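You operate a simulated robot arm through the tools that you are given. There is no shell and no other tool. Be economical: measure what you need, move in short steps, check, and stop when the job is done.

Carry out the task below with a simulated two-armed robot. There is one attempt and no reset: what you move stays moved.

## Task
Take the long carton on the top of the wood-topped table and put it away on the low shelf of the blue table. Then take the yellow tag marked "203" and put it on top of the black seat. Then fetch the jug labelled "cleaner" from the top of the steel table and set it on top of the brown flat carton there. Then put the bottle labelled "OIL" from the top of the steel table on the shelf under the steel table. Then push the wash tray lid shut. Then put two of the sockets from the top of the steel table on the top of the wood-topped table. Then take the lid off the tin and lay it down on the top of the steel table. Then take the pan from the tap bench top and leave it on the shelf under the wash bench. Then put two of the small cartons from the wash bench top on the low shelf of the long bench. Do these in the order given. Set down upright: long carton, jug, bottle.

It is judged by the outcome, as a careful person would: the job done as asked, and still so three seconds after it is handed in. It fails if anything else is knocked over, pushed out of place, dropped, spilled or broken. A push-on lid holds only when it is set on centred and level and pressed home; a screw cap is set on level and turned clockwise until tight.

## Robot
Two 7-joint arms with two-finger parallel grippers on one trunk, on a base that drives. Base frame: it is fixed to the floor where the robot stands at the start and does not move with it; the origin is under the middle of the robot, x ahead of it, y to its left, z up; the surface under the hand at the start is at about z = 0.8. Lengths are in m, angles in degrees, forces in N, time in s.
The left shoulder is at the start at [0.05, 0.209, 1.196], the right one opposite. With the tool pointing down near the work surface each hand reaches from about 0.1 to 0.9 m from the robot's upright axis, wherever it stands, measured 20 degrees to its own side. Places, roughly: black bottle, white bottle [-0.5, -4, 1]; black seat (40x33x8 cm) [0.6, 0.3, 0.9]; flat carton (30x22x8 cm) [-0.2, -4.4, 0.9]; jug [-0.75, -4.25, 1]; long carton [0.75, -0.25, 0.75]; low shelf of the blue table [0.7, 2, 0.2]; low shelf of the long bench [-6.3, -2.5, 0.2]; pan (29x19x8 cm) [-3.4, -4.2, 0.9]; shelf under the steel table [-0.8, -4.2, 0.2]; shelf under the wash bench [-4.8, -4.3, 0.3]; small carton [-4.5, -4.5, 1]; socket [-1.5, -4.25, 0.75]; tin [-1.25, -4.25, 0.75]; top of the wood-topped table [0.6, -0.8, 0.8]; wash tray lid [-0.8, -4, 0.9]; yellow tag [0.5, -0.25, 0.75]. Payload 4.4 kg a hand.
The TCP of each hand is the grasp point between the finger pads, 0.023 m short of the fingertips. In the tool frame z runs along the fingers and y along their closing line. The gripper opens to 0.094 m. The fingers are 0.038 m wide and 0.01 m thick; the gripper's body (0.054 by 0.096 m) begins 0.039 m behind the TCP.
Orientation is that of the tool frame in the base frame, as [roll, pitch, yaw] about the fixed x, y, z axes, in that order (R = Rz(yaw) Ry(pitch) Rx(roll)). With the fingers straight down and closing along the base's y, the tool's x points along the base's -x, its y along +y and its z along -z.

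## Interface
- The arms move only by the tool play_rows. It takes "left_increments", "right_increments" or both (then of equal length, played together; a hand with none holds still); each is a list of rows, each an object (a shift or turn left out is 0, a gripper value left out holds the last) with "angular": the turn, a rotation vector about the tool's x, y, z in units of 60 degrees (1.0 is 60 degrees), a list of three; "translation": the shift along the tool's x, y, z in units of 200 mm (1.0 is 200 mm), a list of three; "hand": the closure in counts, from 0 (fully open) to 255 (shut). In form: [{"angular": [ax, ay, az], "translation": [x, y, z], "hand": hand}, ...]. A call has 1 to 10 rows; each row is the pose to reach, as a shift and turn from the pose commanded when the call began, along the tool's axes at that moment. A call with a number of a shift or a turn outside -1 to 1 is refused whole. A row lasts 0.2 s, in which the tool goes at most 0.05 m and 8.6 degrees; a call with a longer step from one row to the next is refused whole, and so is a gripper value outside its range. Where a pose cannot be reached the arm comes as near as it can. A force on the tool above 40 N (or 10 N above the force at the start of the call, whichever is more), or a blocked arm, ends the call early, and 0.2 s more pass. Each finger travels about 0.108 m/s and halts on what it meets, pressing with about 27 N; the grip force reading is that of the motor and also rises with nothing between the fingers. The clock runs only during rows and for 0.2 s after the last one: add rows that repeat a pose to give the fingers time. The reply holds the time, the measured pose of the TCP, the force on the tool along the base axes, the opening and the grip force, in the units named above and with some noise, with the torque about the TCP (base axes, N m) and any sound that the robot's microphone picked up.
- Cameras (640 x 400 px; columns grow to the right, rows downward): "scene" is now at [0.1301, -0.0191, 1.3622]; the picture's right is [-0.20, -0.98, 0.00], its down [-0.70, 0.14, -0.70] and it looks along [0.68, -0.14, -0.72] (base axes); focal length 214 px, centre (320, 200). "left" rides on the left gripper at [0.087, -0.016, -0.074] in its tool frame; the picture's right is [0.18, 0.98, 0.00], its down [-0.58, 0.11, -0.81] and it looks along [-0.79, 0.15, 0.59] (tool axes); focal length 243 px, centre (320, 200). "right" rides on the right gripper at [0.086, 0.016, -0.074] in its tool frame; the picture's right is [-0.18, 0.98, 0.00], its down [-0.58, -0.11, -0.81] and it looks along [-0.79, -0.15, 0.59] (tool axes); focal length 243 px, centre (320, 200). There is no depth. A picture from a camera that has moved, and an enlarged one, comes with that camera's place and axes in the base frame and with its lens. The place of the scene camera against the robot may be out by one fixed shift of up to 0.025 m in any direction.
- camera(camera): a new picture of that camera. The clock stands still meanwhile.
- slide_trunk(by): slides the trunk up (or, below 0, down) by that many m; the arms and the scene camera ride with it, the base frame stays. It gives what a move gives, with no picture.
- steer(legs): drives the robot by 1 to 6 legs, each [ahead, left, turn to the left] in m, m and degrees, along the robot's own axes; the way and the turn of a leg run together, so that a leg with both is an arc; at most 1.5 m and 180 degrees a leg. The arms and the cameras ride along, it lands a little off, and it stops where it bumps. It gives what a move gives.
- pan_tilt(pan, tilt): turns the head with the scene camera to pan (to the left, within 80 degrees either way) and tilt (down, from -29 to 69), counted from straight ahead of the robot. It gives what a move gives.
- inspect(camera, box): a new picture of the part [left, top, right, bottom] of that camera's present view, enlarged. The clock stands still meanwhile.
- close_job(): hands the job in; it is judged then, once.

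Work in short steps. Places have to be worked out from the pictures, the camera data and where the tool is seen: move nearer, look again, correct. Check each grasp and each placing, and mend what went wrong. You have 525 turns and 298 pictures in all, those below and enlarged ones among them. Open the grippers and draw the arms clear of the work before you hand the job in, unless the task says otherwise; then end with one line.

The tools are called after "Call:" as a command line: name --argument value ..., lists and objects as JSON in quotes. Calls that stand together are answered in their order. play_rows: Moves the arms, as the interface text tells. Its arguments: {"type":"object","properties":{"left_increments":{"type":"array","items":{"type":"object","properties":{"angular":{"type":"array","items":{"type":"number"}},"translation":{"type":"array","items":{"type":"number"}},"hand":{"type":"number"}}}},"right_increments":{"type":"array","items":{"type":"object","properties":{"angular":{"type":"array","items":{"type":"number"}},"translation":{"type":"array","items":{"type":"number"}},"hand":{"type":"number"}}}}},"required":[]} The other tools are called the same way: slide_trunk (by) slides the trunk up or down; steer (legs) drives the base; pan_tilt (pan, tilt) turns the head that bears the scene camera; camera (camera) takes a picture; inspect (camera, box) takes an enlarged picture of a part of a camera's view; close_job () hands the job in.

At the start:

```text
clock: 0.0
left_position: [0.6355, 0.0183, 1.0799]
left_orientation: [179.9, 0.0, -179.8]
left_wrist_force: [-0.2, 0.0, 0.7]
left_ft_torque: [0.02, -0.01, -0.03]
left_width: 0.094
left_gripper_force: 0.1
right_position: [0.4891, -0.4585, 1.1838]
right_orientation: [-180.0, 0.0, -180.0]
right_wrist_force: [-0.2, 0.2, -0.4]
right_ft_torque: [0.01, -0.07, -0.01]
right_width: 0.0941
right_gripper_force: 0.1
trunk travel left (down, up): [-0.275, 0.288]
robot x, y, heading: [-0.0003, 0.0012, -0.0]
head pan, tilt: [-11.3, 45.7]
```

scene: 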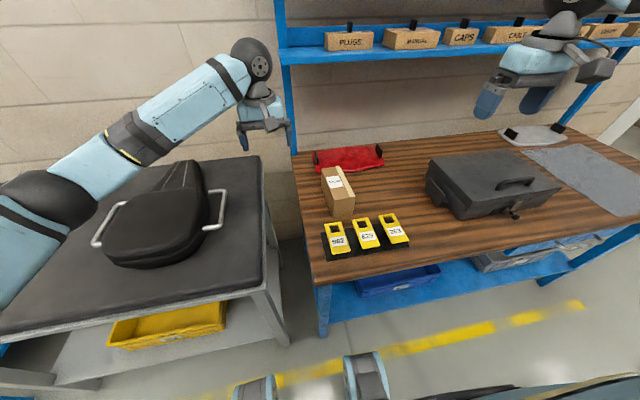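
right: 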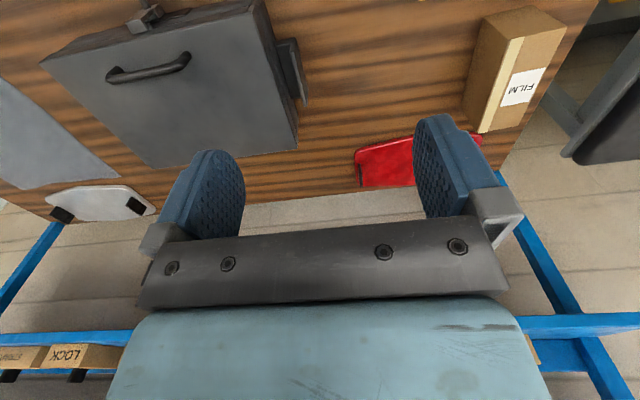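
left: 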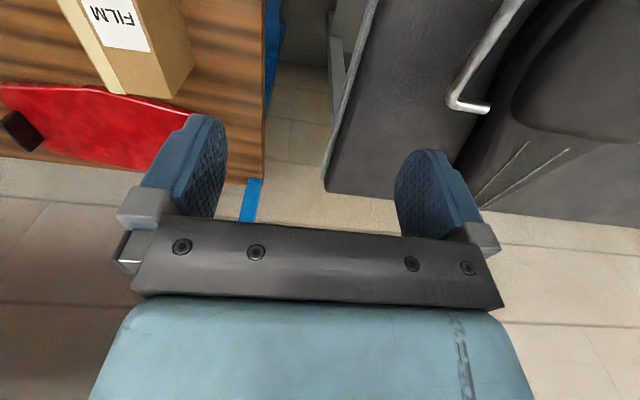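

The long carton ("FILM") seems to lie or stand on the wood-topped table next to the tags. I'll enlarge the view to measure it.

Call:
inspect --camera "scene" --box '[280, 130, 440, 270]'

Call:
pan_tilt --pan 60 --tilt 40

Call:
camera --camera "scene"

```text
2.86 times, centred on (360, 200) of scene
camera zoom: at [0.1301, -0.0191, 1.3622], right [-0.2, -0.98, 0.0], down [-0.7, 0.14, -0.7], along [0.68, -0.14, -0.72], focal length 613 px, centre (206, 200)
```

zoom: 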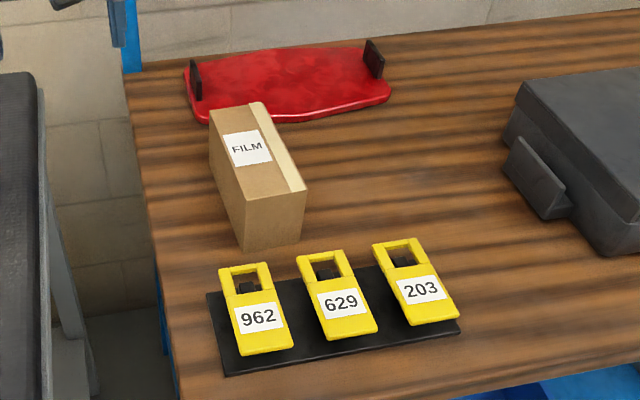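

```text
clock: 1.4
left_position: [0.6345, 0.0191, 1.0809]
left_orientation: [-179.9, 0.0, -180.0]
left_wrist_force: [0.6, 0.4, -1.0]
left_ft_torque: [-0.02, 0.02, 0.01]
left_width: 0.094
left_gripper_force: 0.0
right_position: [0.4869, -0.4579, 1.1845]
right_orientation: [-180.0, -0.1, 179.9]
right_wrist_force: [0.3, 0.4, -0.2]
right_ft_torque: [0.0, -0.01, 0.03]
right_width: 0.094
right_gripper_force: 0.0
trunk travel left (down, up): [-0.275, 0.288]
robot x, y, heading: [-0.0004, 0.0012, -0.2]
head pan, tilt: [60.0, 40.0]
```

```text
293 pictures are left
camera scene: at [0.0935, 0.0704, 1.3705], right [0.87, -0.5, 0.0], down [-0.32, -0.56, -0.77], along [0.38, 0.66, -0.64], focal length 214 px, centre (320, 200)
```

scene: 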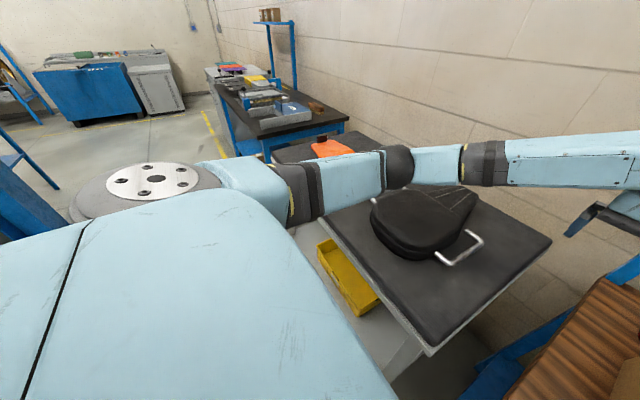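

The carton spans about x 0.61–0.78, y −0.24 to −0.16 and is roughly 0.10 m high. For shelf work I want the wrist camera on the upper side when the tool is tilted forward, so I'll test whether the left wrist can turn 180°.

Call:
play_rows --left_increments '[{"angular": [0, 0, 0.14]}, {"angular": [0, 0, 0.28]}, {"angular": [0, 0, 0.42]}, {"angular": [0, 0, 0.56]}, {"angular": [0, 0, 0.7]}, {"angular": [0, 0, 0.84]}, {"angular": [0, 0, 0.98]}, {"angular": [0, 0, 1.0]}]'

Call:
play_rows --left_increments '[{"angular": [0, 0, 0.14]}, {"angular": [0, 0, 0.28]}, {"angular": [0, 0, 0.42]}, {"angular": [0, 0, 0.56]}, {"angular": [0, 0, 0.7]}, {"angular": [0, 0, 0.84]}, {"angular": [0, 0, 0.98]}, {"angular": [0, 0, 1.0]}]'

Call:
play_rows --left_increments '[{"angular": [0, 0, 0.14]}, {"angular": [0, 0, 0.28]}, {"angular": [0, 0, 0.42]}, {"angular": [0, 0, 0.56]}, {"angular": [0, 0, 0.7]}, {"angular": [0, 0, 0.84]}, {"angular": [0, 0, 0.98]}, {"angular": [0, 0, 1.0]}]'

```text
clock: 3.2
left_position: [0.6347, 0.0186, 1.0797]
left_orientation: [-180.0, 0.0, 120.1]
left_wrist_force: [0.5, 0.0, 0.9]
left_ft_torque: [0.01, -0.01, 0.0]
left_width: 0.094
left_gripper_force: 0.0
right_position: [0.4875, -0.4582, 1.1836]
right_orientation: [-180.0, -0.1, 180.0]
right_wrist_force: [0.1, 0.4, 0.3]
right_ft_torque: [0.03, -0.02, -0.03]
right_width: 0.0938
right_gripper_force: 0.1
trunk travel left (down, up): [-0.275, 0.288]
robot x, y, heading: [-0.0006, 0.0015, 0.1]
head pan, tilt: [60.0, 40.0]
```

```text
clock: 5.0
left_position: [0.6363, 0.0186, 1.0804]
left_orientation: [180.0, 0.0, 60.1]
left_wrist_force: [-0.3, 0.2, 0.8]
left_ft_torque: [0.0, -0.02, 0.01]
left_width: 0.094
left_gripper_force: 0.0
right_position: [0.4885, -0.4571, 1.1836]
right_orientation: [180.0, -0.1, -179.9]
right_wrist_force: [-0.5, -0.3, 0.7]
right_ft_torque: [0.0, -0.02, -0.01]
right_width: 0.094
right_gripper_force: 0.1
trunk travel left (down, up): [-0.275, 0.288]
robot x, y, heading: [-0.0014, 0.0007, 0.1]
head pan, tilt: [60.0, 40.0]
```

```text
clock: 6.8
left_position: [0.6353, 0.0184, 1.0793]
left_orientation: [-180.0, 0.0, 0.0]
left_wrist_force: [-0.3, -0.2, 1.3]
left_ft_torque: [-0.02, -0.03, -0.03]
left_width: 0.094
left_gripper_force: 0.1
right_position: [0.487, -0.4577, 1.1842]
right_orientation: [-180.0, -0.1, -179.9]
right_wrist_force: [0.8, 0.6, -0.4]
right_ft_torque: [-0.02, 0.04, 0.0]
right_width: 0.0939
right_gripper_force: 0.1
trunk travel left (down, up): [-0.275, 0.288]
robot x, y, heading: [0.0046, 0.0022, -0.2]
head pan, tilt: [60.0, 40.0]
```

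The flip works. Next I'll tilt the tool 45° forward and go to a stand-off above and in front of the carton.

Call:
play_rows --left_increments '[{"angular": [0, 0.1, 0], "translation": [-0.06, 0.13, 0.07]}, {"angular": [0, 0.2, 0], "translation": [-0.12, 0.26, 0.14]}, {"angular": [0, 0.3, 0], "translation": [-0.18, 0.39, 0.21]}, {"angular": [0, 0.4, 0], "translation": [-0.24, 0.52, 0.28]}, {"angular": [0, 0.5, 0], "translation": [-0.3, 0.65, 0.35]}, {"angular": [0, 0.6, 0], "translation": [-0.36, 0.78, 0.42]}, {"angular": [0, 0.7, 0], "translation": [-0.42, 0.91, 0.49]}, {"angular": [0, 0.75, 0], "translation": [-0.45, 1.0, 0.55]}, {"angular": [0, 0.75, 0], "translation": [-0.45, 1.0, 0.55]}]'

Call:
pan_tilt --pan -11.3 --tilt 45.7

Call:
camera --camera "scene"

Call:
camera --camera "left"

```text
clock: 8.8
left_position: [0.5473, -0.1816, 0.9686]
left_orientation: [-180.0, -45.1, 0.1]
left_wrist_force: [-0.2, -0.5, 0.5]
left_ft_torque: [0.03, -0.01, 0.03]
left_width: 0.0938
left_gripper_force: 0.1
right_position: [0.4872, -0.4581, 1.1836]
right_orientation: [180.0, -0.1, 180.0]
right_wrist_force: [0.5, 0.5, -0.4]
right_ft_torque: [0.0, 0.02, -0.01]
right_width: 0.0938
right_gripper_force: 0.0
trunk travel left (down, up): [-0.275, 0.288]
robot x, y, heading: [0.0021, -0.0015, -0.2]
head pan, tilt: [60.0, 40.0]
```

```text
clock: 10.3
left_position: [0.5466, -0.1824, 0.9695]
left_orientation: [180.0, -45.0, 0.1]
left_wrist_force: [0.4, -0.2, -0.6]
left_ft_torque: [0.02, -0.02, -0.01]
left_width: 0.0938
left_gripper_force: 0.1
right_position: [0.4881, -0.4586, 1.1843]
right_orientation: [179.9, 0.0, -180.0]
right_wrist_force: [-0.1, -0.4, 0.4]
right_ft_torque: [-0.03, -0.01, -0.02]
right_width: 0.094
right_gripper_force: 0.2
trunk travel left (down, up): [-0.275, 0.288]
robot x, y, heading: [0.0018, -0.0013, -0.1]
head pan, tilt: [-11.3, 45.7]
```

```text
292 pictures are left
camera scene: at [0.1301, -0.0189, 1.3622], right [-0.2, -0.98, 0.0], down [-0.7, 0.14, -0.7], along [0.69, -0.14, -0.72], focal length 214 px, centre (320, 200)
```

scene: 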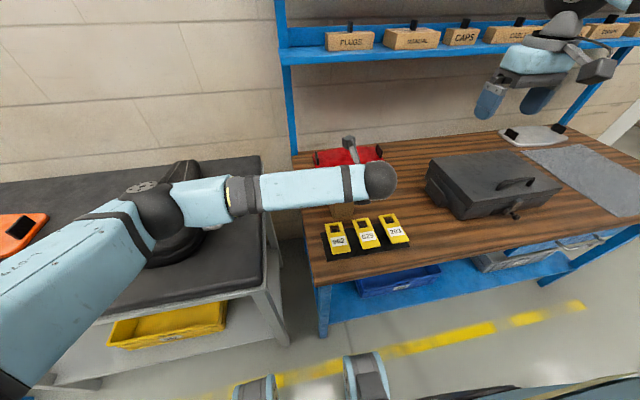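

```text
291 pictures are left
camera left: at [0.5551, -0.1655, 1.0835], right [0.13, -0.98, 0.13], down [-0.98, -0.11, 0.16], along [-0.14, -0.15, -0.98], focal length 243 px, centre (320, 200)
```

left: 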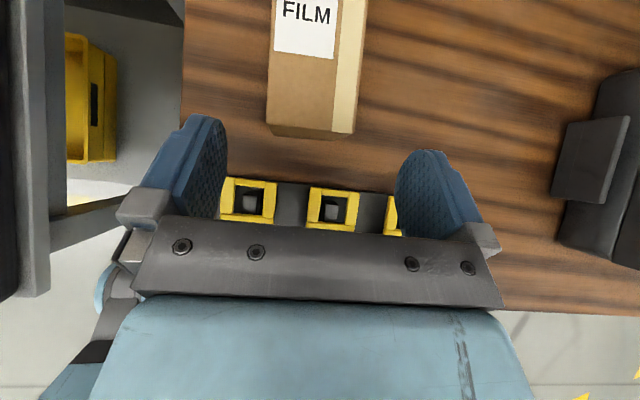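

The wrist camera now looks straight down on the carton. I'll enlarge it.

Call:
inspect --camera "left" --box '[200, 0, 440, 150]'

```text
2.67 times, centred on (320, 75) of left
camera zoom: at [0.5551, -0.1655, 1.0835], right [0.13, -0.98, 0.13], down [-0.98, -0.11, 0.16], along [-0.14, -0.15, -0.98], focal length 647 px, centre (320, 533)
```

zoom: 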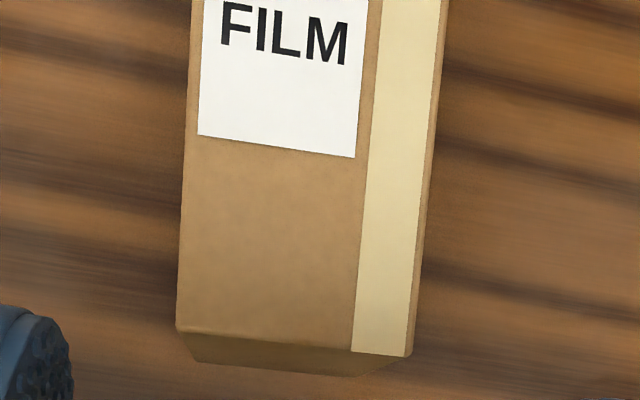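

Combining both views: table top ≈0.80, carton top ≈0.88, front face x≈0.583, y centre ≈−0.182, width ≈0.07. I'll move in along the tool axis with a 45° grasp.

Call:
play_rows --left_increments '[{"translation": [-0.09, 0, 0.0]}, {"translation": [-0.177, 0, 0.0]}, {"translation": [-0.177, 0, 0.12]}, {"translation": [-0.177, 0, 0.24]}, {"translation": [-0.177, 0, 0.36]}, {"translation": [-0.177, 0, 0.46]}]'

Call:
camera --camera "left"

```text
clock: 11.7
left_position: [0.5857, -0.182, 0.88]
left_orientation: [-180.0, -45.0, 0.0]
left_wrist_force: [0.1, 0.7, 0.1]
left_ft_torque: [-0.01, 0.0, -0.03]
left_width: 0.0941
left_gripper_force: 0.1
right_position: [0.4867, -0.4589, 1.1834]
right_orientation: [180.0, 0.0, 179.9]
right_wrist_force: [-0.2, -0.5, 0.2]
right_ft_torque: [0.01, -0.02, -0.02]
right_width: 0.0941
right_gripper_force: 0.0
trunk travel left (down, up): [-0.275, 0.288]
robot x, y, heading: [-0.0031, 0.0027, -0.1]
head pan, tilt: [-11.3, 45.7]
```

```text
289 pictures are left
camera left: at [0.5949, -0.1659, 0.9937], right [0.13, -0.98, 0.13], down [-0.98, -0.11, 0.16], along [-0.14, -0.15, -0.98], focal length 243 px, centre (320, 200)
```

left: 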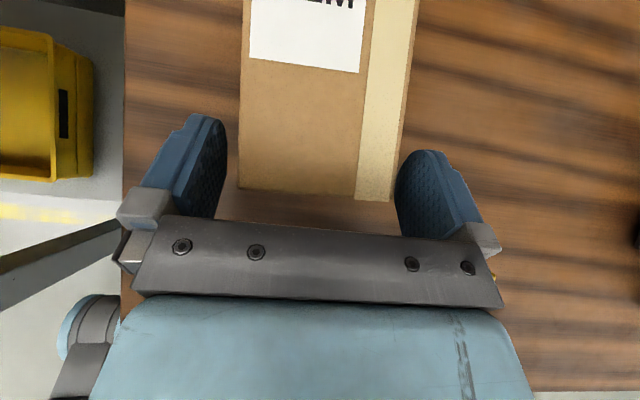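

Consistent: carton top at 0.882, front at 0.581, centred between the fingers. I'll advance and close.

Call:
play_rows --left_increments '[{"translation": [0, 0, 0.08]}, {"translation": [0, 0, 0.165], "hand": 0}, {"translation": [0, 0, 0.165], "hand": 255}, {"translation": [0, 0, 0.165], "hand": 255}, {"translation": [0, 0, 0.165], "hand": 255}]'

Call:
play_rows --left_increments '[{"translation": [0.05, 0, -0.05]}, {"translation": [0.1, 0, -0.1]}]'

Call:
camera --camera "scene"

Call:
camera --camera "left"

```text
clock: 12.9
left_position: [0.6087, -0.1828, 0.8608]
left_orientation: [179.8, -45.4, 0.1]
left_wrist_force: [0.6, 0.0, 26.8]
left_ft_torque: [0.61, 0.15, -0.12]
left_width: 0.0696
left_gripper_force: 26.9
right_position: [0.4843, -0.4577, 1.1866]
right_orientation: [180.0, 0.1, 180.0]
right_wrist_force: [0.0, -0.5, 0.6]
right_ft_torque: [-0.01, 0.03, 0.0]
right_width: 0.0941
right_gripper_force: 0.1
trunk travel left (down, up): [-0.275, 0.288]
robot x, y, heading: [-0.0007, -0.0051, -0.0]
head pan, tilt: [-11.3, 45.7]
```

```text
clock: 13.5
left_position: [0.6086, -0.1818, 0.8841]
left_orientation: [-180.0, -45.0, -0.1]
left_wrist_force: [-0.1, 0.8, 0.0]
left_ft_torque: [0.01, 0.0, 0.02]
left_width: 0.0718
left_gripper_force: 0.0
right_position: [0.4859, -0.4573, 1.1859]
right_orientation: [-180.0, 0.0, -179.9]
right_wrist_force: [0.2, -0.4, -0.2]
right_ft_torque: [0.01, -0.02, -0.04]
right_width: 0.0939
right_gripper_force: 0.0
trunk travel left (down, up): [-0.275, 0.288]
robot x, y, heading: [0.0013, 0.0006, -0.1]
head pan, tilt: [-11.3, 45.7]
```

```text
288 pictures are left
camera scene: at [0.1291, -0.0188, 1.3623], right [-0.2, -0.98, 0.0], down [-0.7, 0.14, -0.7], along [0.69, -0.14, -0.72], focal length 214 px, centre (320, 200)
```

scene: 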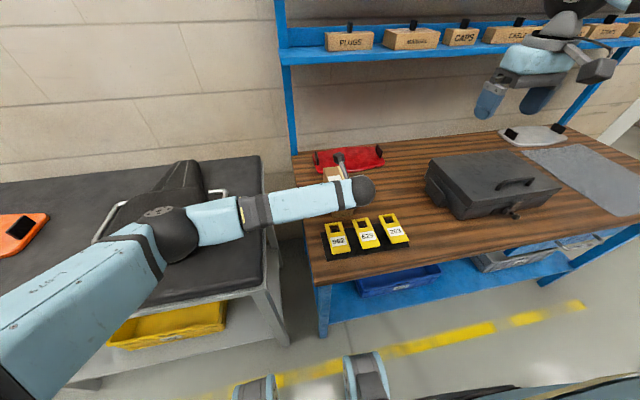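

```text
287 pictures are left
camera left: at [0.6175, -0.1647, 0.9988], right [0.13, -0.98, 0.13], down [-0.98, -0.11, 0.16], along [-0.14, -0.15, -0.98], focal length 243 px, centre (320, 200)
```

left: 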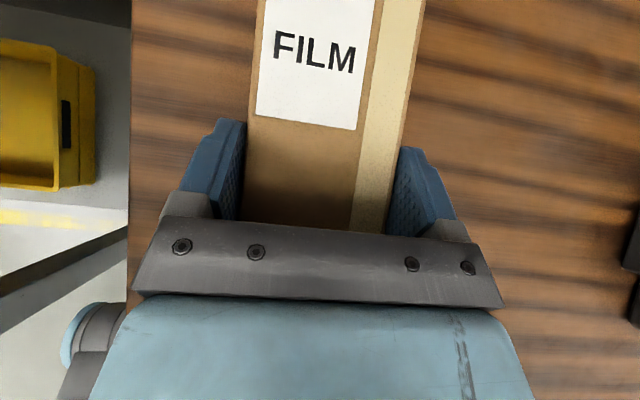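

The grip reading dropped to zero, so the carton was not lifted; I'll go back down slightly short of the earlier depth and close again, giving the hand value every row.

Call:
play_rows --left_increments '[{"translation": [0, 0, 0], "hand": 0}, {"translation": [-0.05, 0, 0.04], "hand": 0}, {"translation": [-0.1, 0, 0.08], "hand": 0}, {"translation": [-0.1, 0, 0.08], "hand": 255}, {"translation": [-0.1, 0, 0.08], "hand": 255}, {"translation": [-0.1, 0, 0.08], "hand": 255}, {"translation": [-0.1, 0, 0.08], "hand": 255}]'

Call:
play_rows --left_increments '[{"translation": [0.05, 0, -0.05], "hand": 255}, {"translation": [0.1, 0, -0.1], "hand": 255}]'

Call:
camera --camera "left"

```text
clock: 15.1
left_position: [0.6056, -0.1812, 0.8593]
left_orientation: [-179.9, -45.0, 0.0]
left_wrist_force: [0.3, -1.5, 0.2]
left_ft_torque: [-0.19, -0.38, -0.04]
left_width: 0.07
left_gripper_force: 27.1
right_position: [0.4872, -0.4589, 1.1831]
right_orientation: [179.9, 0.0, -179.9]
right_wrist_force: [-0.5, -0.1, -0.6]
right_ft_torque: [0.02, -0.01, 0.0]
right_width: 0.0939
right_gripper_force: 0.1
trunk travel left (down, up): [-0.275, 0.288]
robot x, y, heading: [0.0009, -0.0024, -0.1]
head pan, tilt: [-11.3, 45.7]
```

```text
clock: 15.7
left_position: [0.6071, -0.1816, 0.8869]
left_orientation: [-180.0, -44.9, 0.0]
left_wrist_force: [-0.1, -1.1, -4.6]
left_ft_torque: [-0.02, 0.25, -0.01]
left_width: 0.0699
left_gripper_force: 26.8
right_position: [0.4878, -0.4574, 1.1831]
right_orientation: [-179.9, 0.0, -179.9]
right_wrist_force: [-0.1, 0.2, -0.7]
right_ft_torque: [-0.03, 0.0, 0.01]
right_width: 0.0942
right_gripper_force: 0.0
trunk travel left (down, up): [-0.275, 0.288]
robot x, y, heading: [0.0017, -0.0023, 0.3]
head pan, tilt: [-11.3, 45.7]
```

```text
286 pictures are left
camera left: at [0.6154, -0.1655, 1.0008], right [0.13, -0.98, 0.13], down [-0.98, -0.11, 0.16], along [-0.14, -0.15, -0.98], focal length 243 px, centre (320, 200)
```

left: 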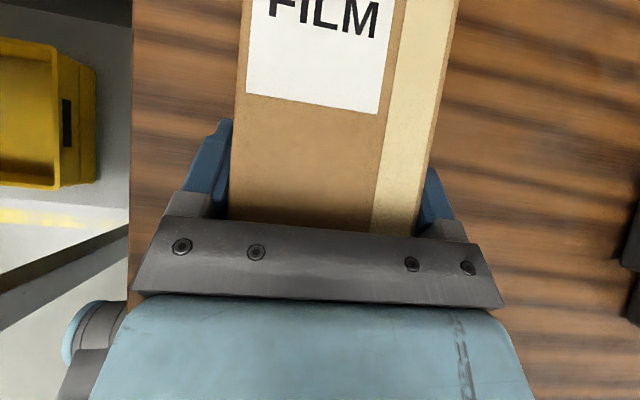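

Lifted: 4.6 N hangs on the hand. I'll raise it and pull back, then drive left to look at the blue table.

Call:
play_rows --left_increments '[{"translation": [0.1, 0, -0.1], "hand": 255}, {"translation": [0.2, 0, -0.25], "hand": 255}, {"translation": [0.27, 0, -0.45], "hand": 255}, {"translation": [0.3, 0, -0.65], "hand": 255}, {"translation": [0.34, 0, -0.85], "hand": 255}, {"translation": [0.35, 0, -1.0], "hand": 255}]'

Call:
steer --legs '[[-0.3, 0, 0], [0, 1.5, 0]]'

Call:
pan_tilt --pan 10 --tilt 40

Call:
camera --camera "scene"

```text
clock: 17.1
left_position: [0.5132, -0.1818, 1.0795]
left_orientation: [-180.0, -45.0, 0.0]
left_wrist_force: [-0.1, 0.1, -4.8]
left_ft_torque: [0.0, 0.23, 0.01]
left_width: 0.07
left_gripper_force: 27.4
right_position: [0.4876, -0.4579, 1.184]
right_orientation: [180.0, 0.0, 180.0]
right_wrist_force: [-0.1, 0.2, -0.3]
right_ft_torque: [-0.01, 0.01, 0.03]
right_width: 0.094
right_gripper_force: 0.0
trunk travel left (down, up): [-0.275, 0.288]
robot x, y, heading: [-0.0013, 0.0033, -0.2]
head pan, tilt: [-11.3, 45.7]
```

```text
clock: 32.0
left_position: [0.215, 1.3194, 1.0782]
left_orientation: [-180.0, -45.0, 0.1]
left_wrist_force: [0.4, -0.4, -4.6]
left_ft_torque: [-0.01, 0.24, -0.01]
left_width: 0.07
left_gripper_force: 27.5
right_position: [0.1898, 1.0426, 1.1841]
right_orientation: [-180.0, 0.0, 180.0]
right_wrist_force: [-0.9, 0.8, -0.6]
right_ft_torque: [-0.01, 0.02, 0.01]
right_width: 0.0938
right_gripper_force: 0.1
trunk travel left (down, up): [-0.275, 0.288]
robot x, y, heading: [-0.2939, 1.5031, -0.4]
head pan, tilt: [-11.3, 45.7]
```

```text
clock: 32.9
left_position: [0.2165, 1.3196, 1.0767]
left_orientation: [180.0, -44.9, 0.0]
left_wrist_force: [-0.7, 0.1, -4.7]
left_ft_torque: [0.03, 0.23, 0.0]
left_width: 0.07
left_gripper_force: 27.1
right_position: [0.1908, 1.0435, 1.1841]
right_orientation: [-180.0, 0.0, -180.0]
right_wrist_force: [-0.6, 0.4, -0.3]
right_ft_torque: [-0.03, -0.01, -0.01]
right_width: 0.094
right_gripper_force: 0.0
trunk travel left (down, up): [-0.275, 0.288]
robot x, y, heading: [-0.2974, 1.5025, 0.2]
head pan, tilt: [10.0, 40.0]
```

```text
285 pictures are left
camera scene: at [-0.1632, 1.5128, 1.3704], right [0.17, -0.98, 0.0], down [-0.63, -0.11, -0.77], along [0.75, 0.13, -0.64], focal length 214 px, centre (320, 200)
```

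scene: 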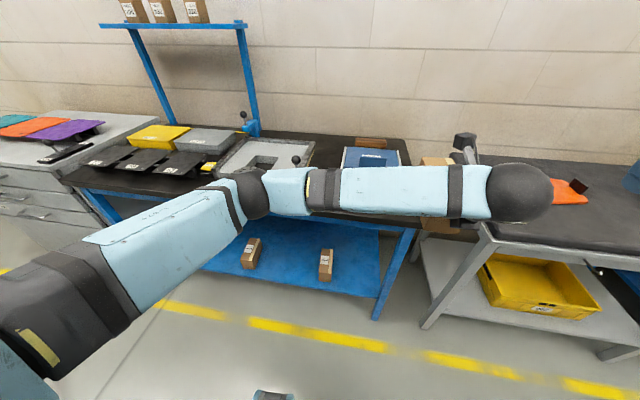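

The blue table's low shelf holds two small cartons at y≈2.07 and y≈1.60, and it is free around y≈1.83. I'll swing the left hand to the robot's left, lower the trunk, then lower the hand in front of the table.

Call:
play_rows --left_increments '[{"translation": [0, -0.2, 0], "hand": 255}, {"translation": [0, -0.4, 0], "hand": 255}, {"translation": [0, -0.6, 0], "hand": 255}, {"translation": [0, -0.8, 0], "hand": 255}, {"translation": [0, -1.0, 0], "hand": 255}]'

Call:
play_rows --left_increments '[{"translation": [0, -0.2, 0], "hand": 255}, {"translation": [0, -0.4, 0], "hand": 255}, {"translation": [0, -0.6, 0], "hand": 255}, {"translation": [0, -0.75, 0], "hand": 255}]'

Call:
slide_trunk --by -0.27

Call:
play_rows --left_increments '[{"translation": [-0.15, 0, 0.15], "hand": 255}, {"translation": [-0.3, 0, 0.3], "hand": 255}, {"translation": [-0.45, 0, 0.45], "hand": 255}, {"translation": [-0.6, 0, 0.6], "hand": 255}, {"translation": [-0.75, 0, 0.75], "hand": 255}, {"translation": [-0.9, 0, 0.9], "hand": 255}]'

Call:
camera --camera "scene"

```text
clock: 34.1
left_position: [0.2153, 1.5205, 1.079]
left_orientation: [179.9, -45.0, 0.2]
left_wrist_force: [0.5, -0.5, -5.4]
left_ft_torque: [-0.03, 0.27, 0.03]
left_width: 0.0699
left_gripper_force: 27.5
right_position: [0.1882, 1.0453, 1.1838]
right_orientation: [-179.9, 0.1, -180.0]
right_wrist_force: [0.0, -0.9, 0.7]
right_ft_torque: [-0.02, 0.0, 0.0]
right_width: 0.0943
right_gripper_force: 0.1
trunk travel left (down, up): [-0.275, 0.288]
robot x, y, heading: [-0.3001, 1.5038, 0.2]
head pan, tilt: [10.0, 40.0]
```

```text
clock: 35.1
left_position: [0.2139, 1.6709, 1.0794]
left_orientation: [179.9, -45.0, 0.1]
left_wrist_force: [-0.2, 0.4, -5.2]
left_ft_torque: [0.03, 0.24, -0.01]
left_width: 0.0697
left_gripper_force: 27.2
right_position: [0.1891, 1.0449, 1.1842]
right_orientation: [180.0, 0.0, 179.9]
right_wrist_force: [0.3, 0.2, 0.0]
right_ft_torque: [-0.01, 0.02, 0.03]
right_width: 0.0943
right_gripper_force: 0.0
trunk travel left (down, up): [-0.275, 0.288]
robot x, y, heading: [-0.2981, 1.5028, 0.2]
head pan, tilt: [10.0, 40.0]
```

```text
clock: 37.8
left_position: [0.2149, 1.6708, 0.8076]
left_orientation: [-180.0, -45.1, 0.0]
left_wrist_force: [0.9, -0.2, -5.4]
left_ft_torque: [0.0, 0.28, 0.01]
left_width: 0.07
left_gripper_force: 27.1
right_position: [0.1903, 1.0432, 0.914]
right_orientation: [-180.0, 0.0, 180.0]
right_wrist_force: [0.4, -0.4, 0.8]
right_ft_torque: [-0.01, 0.02, 0.04]
right_width: 0.0939
right_gripper_force: 0.1
trunk travel left (down, up): [-0.005, 0.558]
robot x, y, heading: [-0.2969, 1.5007, 0.2]
head pan, tilt: [10.0, 40.0]
```

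```text
clock: 39.2
left_position: [0.2148, 1.6708, 0.5522]
left_orientation: [180.0, -44.9, 0.0]
left_wrist_force: [0.4, -0.3, -4.0]
left_ft_torque: [0.0, 0.27, 0.0]
left_width: 0.0697
left_gripper_force: 26.7
right_position: [0.1907, 1.044, 0.9146]
right_orientation: [179.9, -0.1, -179.9]
right_wrist_force: [0.2, 0.5, 0.2]
right_ft_torque: [0.02, 0.01, -0.01]
right_width: 0.094
right_gripper_force: 0.0
trunk travel left (down, up): [-0.005, 0.558]
robot x, y, heading: [-0.297, 1.5012, -0.0]
head pan, tilt: [10.0, 40.0]
```

```text
284 pictures are left
camera scene: at [-0.1631, 1.5133, 1.1005], right [0.17, -0.98, 0.0], down [-0.63, -0.11, -0.77], along [0.75, 0.13, -0.64], focal length 214 px, centre (320, 200)
```

scene: 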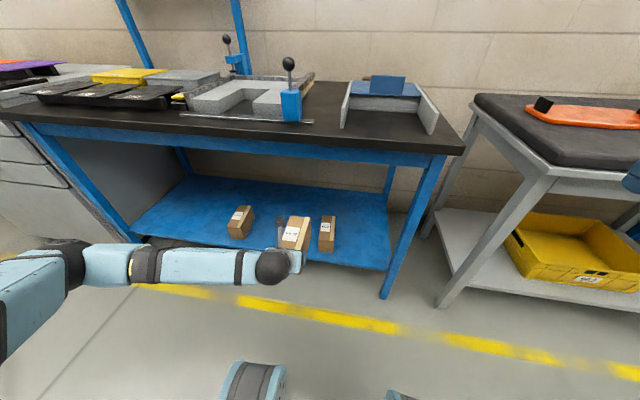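

Two camera heights give shelf z≈0.207, front edge x≈0.44, and the neighbouring cartons at y 2.07 and 1.60. I'll shift the base left 0.16, lower the hand to z≈0.33, and check before driving in.

Call:
steer --legs '[[0, 0.16, 0]]'

Call:
play_rows --left_increments '[{"translation": [-0.15, 0, 0.15], "hand": 255}, {"translation": [-0.3, 0, 0.3], "hand": 255}, {"translation": [-0.45, 0, 0.45], "hand": 255}, {"translation": [-0.6, 0, 0.6], "hand": 255}, {"translation": [-0.75, 0, 0.75], "hand": 255}, {"translation": [-0.8, 0, 0.8], "hand": 255}]'

Call:
camera --camera "left"

Call:
camera --camera "scene"

```text
clock: 41.3
left_position: [0.2149, 1.8317, 0.5535]
left_orientation: [179.9, -45.1, 0.0]
left_wrist_force: [-0.2, -0.1, -4.7]
left_ft_torque: [0.0, 0.23, -0.01]
left_width: 0.07
left_gripper_force: 27.1
right_position: [0.1892, 1.2051, 0.9142]
right_orientation: [-179.9, 0.0, 180.0]
right_wrist_force: [0.8, -0.6, 0.6]
right_ft_torque: [0.01, 0.0, 0.01]
right_width: 0.0942
right_gripper_force: 0.0
trunk travel left (down, up): [-0.005, 0.558]
robot x, y, heading: [-0.296, 1.6573, -0.2]
head pan, tilt: [10.0, 40.0]
```

```text
clock: 42.7
left_position: [0.2148, 1.8314, 0.3261]
left_orientation: [-180.0, -45.0, 0.0]
left_wrist_force: [-0.3, 0.2, -4.9]
left_ft_torque: [0.04, 0.26, -0.03]
left_width: 0.07
left_gripper_force: 27.0
right_position: [0.19, 1.2053, 0.9131]
right_orientation: [-180.0, 0.0, 179.9]
right_wrist_force: [-0.2, 0.3, -0.1]
right_ft_torque: [0.02, 0.04, -0.01]
right_width: 0.0941
right_gripper_force: 0.0
trunk travel left (down, up): [-0.005, 0.558]
robot x, y, heading: [-0.3006, 1.6613, 0.2]
head pan, tilt: [10.0, 40.0]
```

```text
283 pictures are left
camera left: at [0.2237, 1.8482, 0.44], right [0.13, -0.98, 0.13], down [-0.98, -0.11, 0.16], along [-0.14, -0.15, -0.98], focal length 243 px, centre (320, 200)
```

left: 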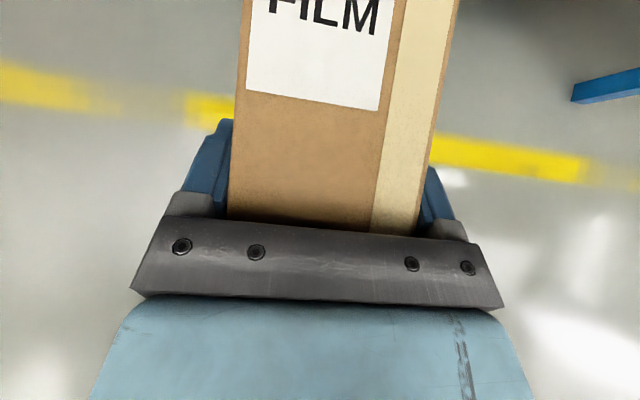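

```text
282 pictures are left
camera scene: at [-0.1632, 1.6748, 1.1004], right [0.17, -0.98, 0.0], down [-0.63, -0.11, -0.77], along [0.75, 0.13, -0.64], focal length 214 px, centre (320, 200)
```

scene: 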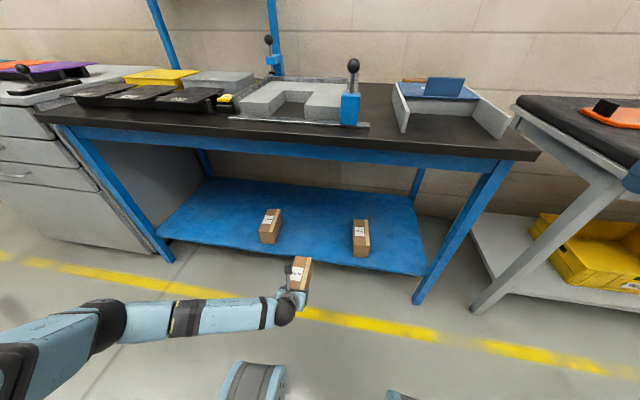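

The carton is in front of the gap. I'll raise the right hand for clearance, then drive in 0.2 m and check.

Call:
play_rows --left_increments '[{"hand": 255}, {"hand": 255}, {"hand": 255}, {"hand": 255}, {"hand": 255}]' --right_increments '[{"translation": [0.0, 0, -0.2], "hand": 0}, {"translation": [0.1, 0, -0.4], "hand": 0}, {"translation": [0.2, 0, -0.6], "hand": 0}, {"translation": [0.3, 0, -0.8], "hand": 0}, {"translation": [0.4, 0, -0.9], "hand": 0}]'

Call:
steer --legs '[[0.2, 0, 0]]'

Call:
camera --camera "left"

Call:
camera --camera "scene"

```text
clock: 43.9
left_position: [0.2135, 1.8323, 0.3254]
left_orientation: [180.0, -45.0, 0.2]
left_wrist_force: [0.6, -0.3, -5.0]
left_ft_torque: [0.02, 0.23, -0.01]
left_width: 0.0697
left_gripper_force: 26.1
right_position: [0.1092, 1.2031, 1.0941]
right_orientation: [-180.0, 0.0, -180.0]
right_wrist_force: [0.4, 0.2, 0.3]
right_ft_torque: [0.01, -0.01, 0.01]
right_width: 0.0938
right_gripper_force: 0.0
trunk travel left (down, up): [-0.005, 0.558]
robot x, y, heading: [-0.3004, 1.6663, 0.1]
head pan, tilt: [10.0, 40.0]
```

```text
clock: 45.5
left_position: [0.4139, 1.8304, 0.3265]
left_orientation: [-180.0, -44.8, 0.0]
left_wrist_force: [0.9, -0.7, -4.8]
left_ft_torque: [0.02, 0.26, -0.03]
left_width: 0.0698
left_gripper_force: 26.8
right_position: [0.3101, 1.2032, 1.0933]
right_orientation: [179.9, 0.1, 180.0]
right_wrist_force: [0.6, -0.6, 0.3]
right_ft_torque: [0.02, 0.03, -0.02]
right_width: 0.0939
right_gripper_force: 0.1
trunk travel left (down, up): [-0.005, 0.558]
robot x, y, heading: [-0.0976, 1.66, -0.0]
head pan, tilt: [10.0, 40.0]
```

```text
281 pictures are left
camera left: at [0.4231, 1.8476, 0.44], right [0.13, -0.98, 0.13], down [-0.98, -0.11, 0.16], along [-0.14, -0.15, -0.98], focal length 243 px, centre (320, 200)
```

left: 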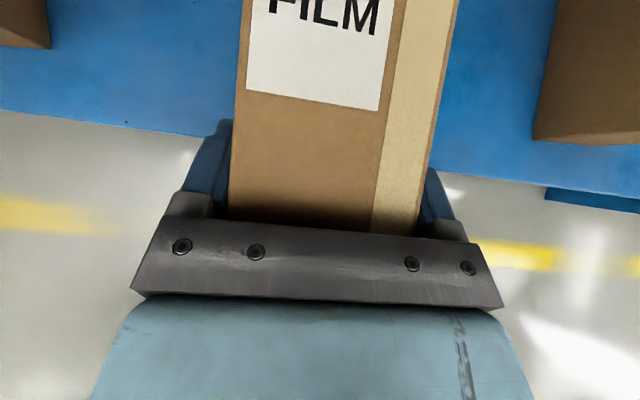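

```text
280 pictures are left
camera scene: at [0.0363, 1.6745, 1.1003], right [0.17, -0.98, 0.0], down [-0.63, -0.11, -0.77], along [0.75, 0.13, -0.64], focal length 214 px, centre (320, 200)
```

scene: 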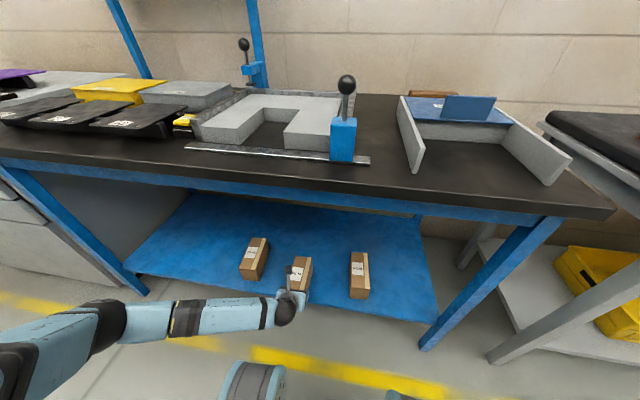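

Shelf front edge confirmed at x≈0.44. I'll drive in another 0.11 m, then lower gently until contact.

Call:
steer --legs '[[0.11, 0, 0]]'

Call:
play_rows --left_increments '[{"translation": [-0.04, 0, 0.04], "hand": 255}, {"translation": [-0.08, 0, 0.08], "hand": 255}, {"translation": [-0.12, 0, 0.12], "hand": 255}, {"translation": [-0.16, 0, 0.16], "hand": 255}]'

```text
clock: 46.7
left_position: [0.5234, 1.8315, 0.326]
left_orientation: [179.9, -45.0, 0.1]
left_wrist_force: [0.2, 0.9, -4.4]
left_ft_torque: [0.0, 0.26, 0.01]
left_width: 0.0699
left_gripper_force: 27.4
right_position: [0.4183, 1.2037, 1.0935]
right_orientation: [-179.9, 0.0, -180.0]
right_wrist_force: [0.3, -0.3, 0.9]
right_ft_torque: [-0.02, 0.0, -0.02]
right_width: 0.0939
right_gripper_force: 0.0
trunk travel left (down, up): [-0.005, 0.558]
robot x, y, heading: [0.0093, 1.6604, -0.0]
head pan, tilt: [10.0, 40.0]
```

```text
clock: 47.5
left_position: [0.5253, 1.8306, 0.2977]
left_orientation: [179.7, -45.5, 0.2]
left_wrist_force: [-10.5, 2.8, 24.2]
left_ft_torque: [1.16, 0.45, 0.36]
left_width: 0.0696
left_gripper_force: 26.7
right_position: [0.4174, 1.2044, 1.0949]
right_orientation: [-180.0, 0.0, -179.9]
right_wrist_force: [0.7, 0.5, -0.2]
right_ft_torque: [-0.02, 0.02, 0.03]
right_width: 0.0938
right_gripper_force: 0.1
trunk travel left (down, up): [-0.005, 0.558]
robot x, y, heading: [0.0077, 1.6659, 0.3]
head pan, tilt: [10.0, 40.0]
stopped in row 4 (left hand): the force on the tool passed its limit at 53 N (the readings are from after the stop); the commanded pose is now the measured one
```

Contact came about 3 cm earlier than expected. I'll look before releasing.

Call:
camera --camera "left"

Call:
inspect --camera "scene" --box '[180, 180, 460, 355]'

```text
279 pictures are left
camera left: at [0.5333, 1.8467, 0.4118], right [0.13, -0.98, 0.13], down [-0.98, -0.11, 0.15], along [-0.13, -0.15, -0.98], focal length 243 px, centre (320, 200)
```

left: 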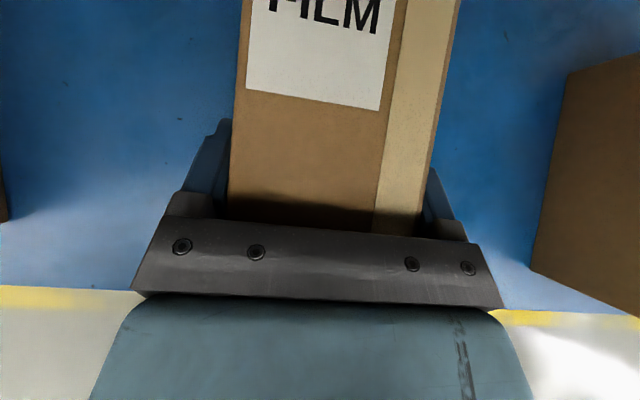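

```text
2.29 times, centred on (320, 268) of scene
camera zoom: at [0.1433, 1.6743, 1.1012], right [0.17, -0.98, 0.0], down [-0.63, -0.11, -0.77], along [0.76, 0.13, -0.64], focal length 490 px, centre (320, 46)
```

zoom: 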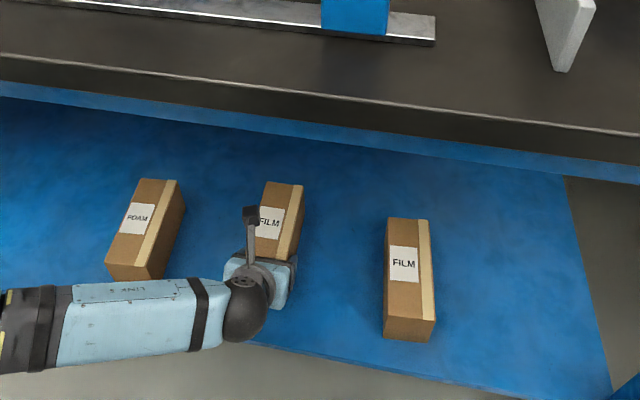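

The contact is likely the shelf itself (z≈0.237). I'll ease up by a few mm to see the force fall, then open slowly.

Call:
play_rows --left_increments '[{"translation": [0.008, 0, -0.008], "hand": 255}, {"translation": [0.008, 0, -0.008], "hand": 255}]'

```text
clock: 48.1
left_position: [0.5242, 1.8312, 0.2984]
left_orientation: [179.7, -45.6, 0.2]
left_wrist_force: [0.9, -0.4, 8.1]
left_ft_torque: [0.42, -1.03, -0.19]
left_width: 0.0699
left_gripper_force: 27.1
right_position: [0.4161, 1.2047, 1.0953]
right_orientation: [-180.0, 0.0, 180.0]
right_wrist_force: [0.4, 0.2, 0.3]
right_ft_torque: [0.01, 0.0, 0.02]
right_width: 0.0939
right_gripper_force: 0.1
trunk travel left (down, up): [-0.005, 0.558]
robot x, y, heading: [0.011, 1.6587, -0.1]
head pan, tilt: [10.0, 40.0]
```

Force eased to 8 N. I'll open the hand and back out along the tool axis.

Call:
play_rows --left_increments '[{"hand": 150}, {"hand": 0}, {"hand": 0}, {"hand": 0}, {"translation": [0, 0, -0.1], "hand": 0}, {"translation": [0, 0, -0.25], "hand": 0}, {"translation": [0, 0, -0.45], "hand": 0}]'

Call:
camera --camera "left"

Call:
inspect --camera "scene" --box '[180, 180, 460, 355]'

```text
clock: 49.7
left_position: [0.465, 1.8345, 0.3602]
left_orientation: [-179.8, -45.6, 0.2]
left_wrist_force: [-0.2, -0.2, -0.1]
left_ft_torque: [0.0, -0.01, -0.02]
left_width: 0.094
left_gripper_force: 0.3
right_position: [0.4191, 1.2046, 1.0932]
right_orientation: [-179.9, -0.2, -179.8]
right_wrist_force: [0.9, 0.4, 0.1]
right_ft_torque: [-0.01, -0.01, -0.02]
right_width: 0.0941
right_gripper_force: 0.1
trunk travel left (down, up): [-0.005, 0.558]
robot x, y, heading: [0.0065, 1.6689, -0.1]
head pan, tilt: [10.0, 40.0]
```

```text
277 pictures are left
camera left: at [0.4737, 1.8506, 0.4735], right [0.14, -0.98, 0.13], down [-0.98, -0.12, 0.15], along [-0.13, -0.15, -0.98], focal length 243 px, centre (320, 200)
```

left: 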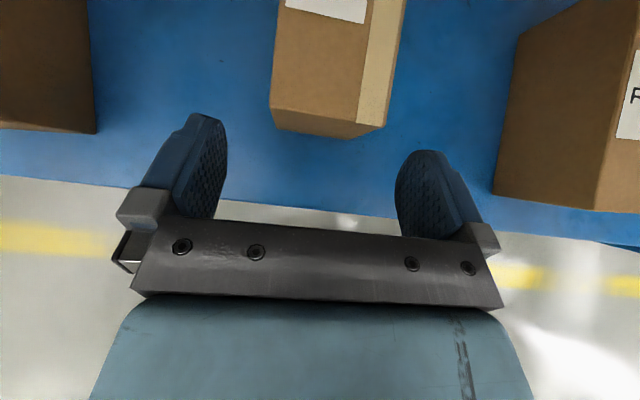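

```text
2.29 times, centred on (320, 268) of scene
camera zoom: at [0.147, 1.6754, 1.0995], right [0.17, -0.98, 0.0], down [-0.64, -0.11, -0.76], along [0.75, 0.13, -0.65], focal length 490 px, centre (320, 46)
```

zoom: 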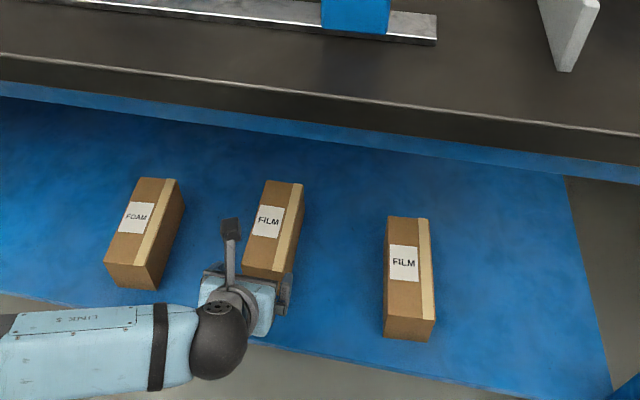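

The carton stands upright on the shelf, with both neighbours untouched. I'll back out, raise the arm and trunk, and return to the wood-topped table.

Call:
steer --legs '[[-0.35, 0, 0]]'

Call:
slide_trunk --by 0.27

Call:
play_rows --left_increments '[{"angular": [0, 0, 0], "translation": [0.15, 0, -0.15], "hand": 0}, {"translation": [0.3, 0, -0.3], "hand": 0}, {"translation": [0.45, 0, -0.45], "hand": 0}, {"translation": [0.6, 0, -0.6], "hand": 0}, {"translation": [0.75, 0, -0.75], "hand": 0}, {"translation": [0.9, 0, -0.9], "hand": 0}, {"translation": [1.0, 0, -1.0], "hand": 0}]'

Call:
play_rows --left_increments '[{"angular": [0, -0.1, 0], "translation": [0.15, 0, -0.15], "hand": 0}, {"angular": [0, -0.2, 0], "translation": [0.3, 0, -0.3], "hand": 0}, {"angular": [0, -0.3, 0], "translation": [0.45, 0, -0.45], "hand": 0}, {"angular": [0, -0.4, 0], "translation": [0.6, 0, -0.6], "hand": 0}, {"angular": [0, -0.5, 0], "translation": [0.75, 0, -0.75], "hand": 0}, {"angular": [0, -0.6, 0], "translation": [0.9, 0, -0.9], "hand": 0}, {"angular": [0, -0.7, 0], "translation": [0.9, 0, -0.9], "hand": 0}, {"angular": [0, -0.74, 0], "translation": [0.9, 0, -0.9], "hand": 0}]'

Call:
steer --legs '[[0, -1.5, 0]]'

Call:
pan_tilt --pan 0 --tilt 45

Call:
camera --camera "scene"

```text
clock: 52.0
left_position: [0.1152, 1.834, 0.3595]
left_orientation: [180.0, -45.6, 0.3]
left_wrist_force: [-0.4, -0.2, -0.2]
left_ft_torque: [-0.03, 0.02, -0.02]
left_width: 0.0939
left_gripper_force: 0.0
right_position: [0.068, 1.2049, 1.0951]
right_orientation: [-179.9, -0.2, 180.0]
right_wrist_force: [-0.6, 0.5, 0.5]
right_ft_torque: [-0.01, 0.03, -0.01]
right_width: 0.094
right_gripper_force: 0.1
trunk travel left (down, up): [-0.005, 0.558]
robot x, y, heading: [-0.3398, 1.6651, -0.2]
head pan, tilt: [10.0, 40.0]
```

```text
clock: 54.8
left_position: [0.1153, 1.8337, 0.6298]
left_orientation: [-179.8, -45.7, 0.3]
left_wrist_force: [-0.4, -0.2, 0.3]
left_ft_torque: [0.06, -0.02, 0.01]
left_width: 0.094
left_gripper_force: 0.1
right_position: [0.0664, 1.2035, 1.3648]
right_orientation: [-180.0, 0.0, 179.9]
right_wrist_force: [-1.0, 0.0, -1.0]
right_ft_torque: [0.02, -0.02, 0.03]
right_width: 0.0942
right_gripper_force: 0.0
trunk travel left (down, up): [-0.275, 0.288]
robot x, y, heading: [-0.3402, 1.6631, -0.1]
head pan, tilt: [10.0, 40.0]
```

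```text
clock: 56.4
left_position: [0.1134, 1.8337, 0.9151]
left_orientation: [-179.8, -45.7, 0.3]
left_wrist_force: [-0.7, -0.2, 1.1]
left_ft_torque: [-0.01, 0.01, 0.0]
left_width: 0.0941
left_gripper_force: 0.0
right_position: [0.0665, 1.2042, 1.365]
right_orientation: [-179.9, -0.1, -179.9]
right_wrist_force: [0.6, -0.5, -0.4]
right_ft_torque: [-0.01, 0.01, -0.04]
right_width: 0.0939
right_gripper_force: 0.1
trunk travel left (down, up): [-0.275, 0.288]
robot x, y, heading: [-0.3415, 1.6636, -0.3]
head pan, tilt: [10.0, 40.0]
```

```text
clock: 58.1
left_position: [0.1082, 1.8328, 1.1698]
left_orientation: [-179.8, -1.3, 0.4]
left_wrist_force: [0.2, 0.6, -0.2]
left_ft_torque: [0.0, -0.02, 0.04]
left_width: 0.0941
left_gripper_force: 0.1
right_position: [0.067, 1.2038, 1.3646]
right_orientation: [180.0, 0.0, 180.0]
right_wrist_force: [-0.1, -1.0, 1.3]
right_ft_torque: [0.01, -0.01, 0.02]
right_width: 0.094
right_gripper_force: 0.0
trunk travel left (down, up): [-0.275, 0.288]
robot x, y, heading: [-0.3411, 1.6629, 0.1]
head pan, tilt: [10.0, 40.0]
```

```text
clock: 71.5
left_position: [0.1054, 0.3279, 1.168]
left_orientation: [-179.9, -1.3, 0.2]
left_wrist_force: [-0.4, -0.2, 0.4]
left_ft_torque: [0.03, -0.01, 0.01]
left_width: 0.094
left_gripper_force: 0.0
right_position: [0.0598, -0.3013, 1.3645]
right_orientation: [179.9, 0.0, 179.7]
right_wrist_force: [0.0, 0.7, 0.2]
right_ft_torque: [0.0, 0.0, 0.02]
right_width: 0.0942
right_gripper_force: 0.1
trunk travel left (down, up): [-0.275, 0.288]
robot x, y, heading: [-0.3438, 0.157, -0.3]
head pan, tilt: [10.0, 40.0]
```

```text
clock: 72.2
left_position: [0.1041, 0.3278, 1.1684]
left_orientation: [-179.9, -1.4, 0.1]
left_wrist_force: [-0.1, 0.7, -0.1]
left_ft_torque: [0.02, -0.01, 0.01]
left_width: 0.0939
left_gripper_force: 0.0
right_position: [0.0581, -0.3017, 1.364]
right_orientation: [-180.0, 0.0, 179.7]
right_wrist_force: [0.0, -0.1, 0.8]
right_ft_torque: [0.0, 0.0, -0.02]
right_width: 0.0941
right_gripper_force: 0.1
trunk travel left (down, up): [-0.275, 0.288]
robot x, y, heading: [-0.3476, 0.1575, -0.1]
head pan, tilt: [0.0, 45.0]
```

```text
275 pictures are left
camera scene: at [-0.2132, 0.1549, 1.3632], right [-0.01, -1.0, 0.0], down [-0.71, 0.0, -0.71], along [0.71, 0.0, -0.71], focal length 214 px, centre (320, 200)
```

scene: 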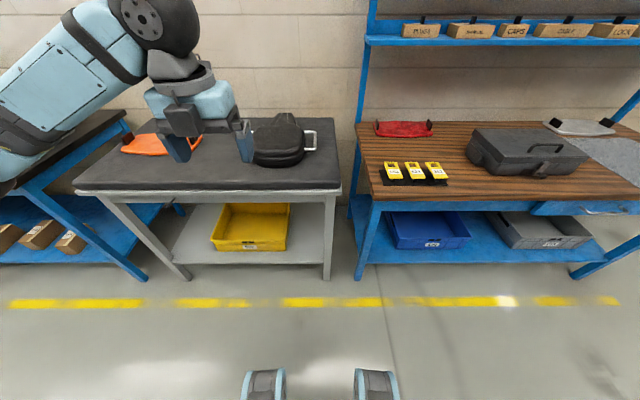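

The tags and seat are in view. I'll drive back near the start position.

Call:
steer --legs '[[0.33, -0.15, 0]]'

Call:
pan_tilt --pan -20 --tilt 50

Call:
camera --camera "scene"

Call:
inspect --camera "scene" --box '[240, 120, 400, 220]'

```text
clock: 74.5
left_position: [0.4333, 0.1781, 1.1689]
left_orientation: [-179.9, -1.2, 0.2]
left_wrist_force: [1.6, 1.7, 0.1]
left_ft_torque: [0.0, 0.01, -0.01]
left_width: 0.0941
left_gripper_force: 0.0
right_position: [0.3875, -0.4514, 1.3645]
right_orientation: [-179.9, 0.0, 179.8]
right_wrist_force: [-0.1, 0.1, -1.3]
right_ft_torque: [-0.03, -0.03, -0.02]
right_width: 0.0939
right_gripper_force: 0.0
trunk travel left (down, up): [-0.275, 0.288]
robot x, y, heading: [-0.0199, 0.0095, -0.1]
head pan, tilt: [0.0, 45.0]
```

```text
clock: 75.3
left_position: [0.4336, 0.1775, 1.1686]
left_orientation: [-179.9, -1.4, 0.2]
left_wrist_force: [0.0, 1.0, -0.6]
left_ft_torque: [-0.01, 0.02, 0.03]
left_width: 0.0941
left_gripper_force: 0.0
right_position: [0.3869, -0.4513, 1.3647]
right_orientation: [-180.0, 0.0, 179.7]
right_wrist_force: [0.2, 0.3, 0.5]
right_ft_torque: [-0.03, -0.01, -0.02]
right_width: 0.0938
right_gripper_force: 0.1
trunk travel left (down, up): [-0.275, 0.288]
robot x, y, heading: [-0.0161, 0.0059, -0.0]
head pan, tilt: [-20.0, 50.0]
```

```text
274 pictures are left
camera scene: at [0.1055, -0.0214, 1.3563], right [-0.35, -0.94, 0.0], down [-0.72, 0.26, -0.64], along [0.6, -0.22, -0.77], focal length 214 px, centre (320, 200)
```

scene: 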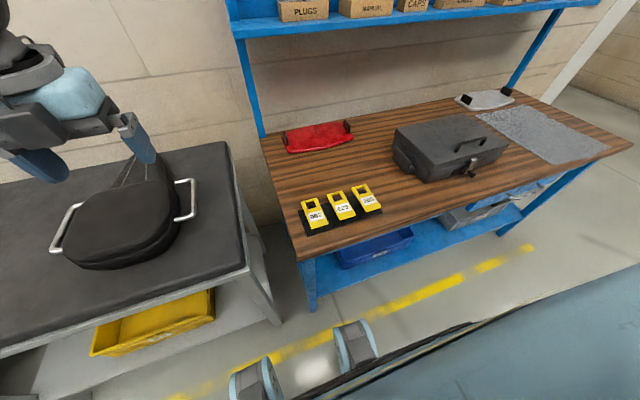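

```text
4.00 times, centred on (320, 170) of scene
camera zoom: at [0.1055, -0.0214, 1.3563], right [-0.35, -0.94, 0.0], down [-0.72, 0.26, -0.64], along [0.6, -0.22, -0.77], focal length 858 px, centre (320, 320)
```

zoom: 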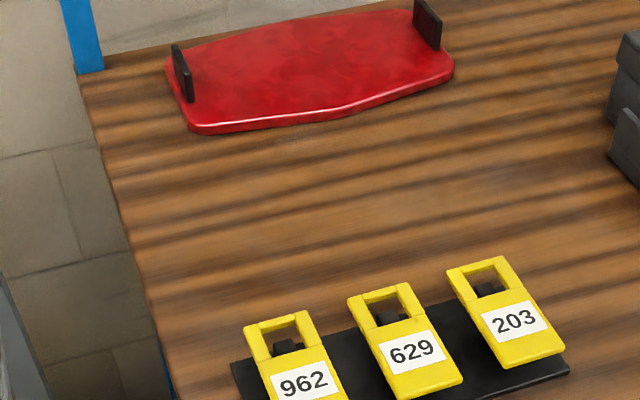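

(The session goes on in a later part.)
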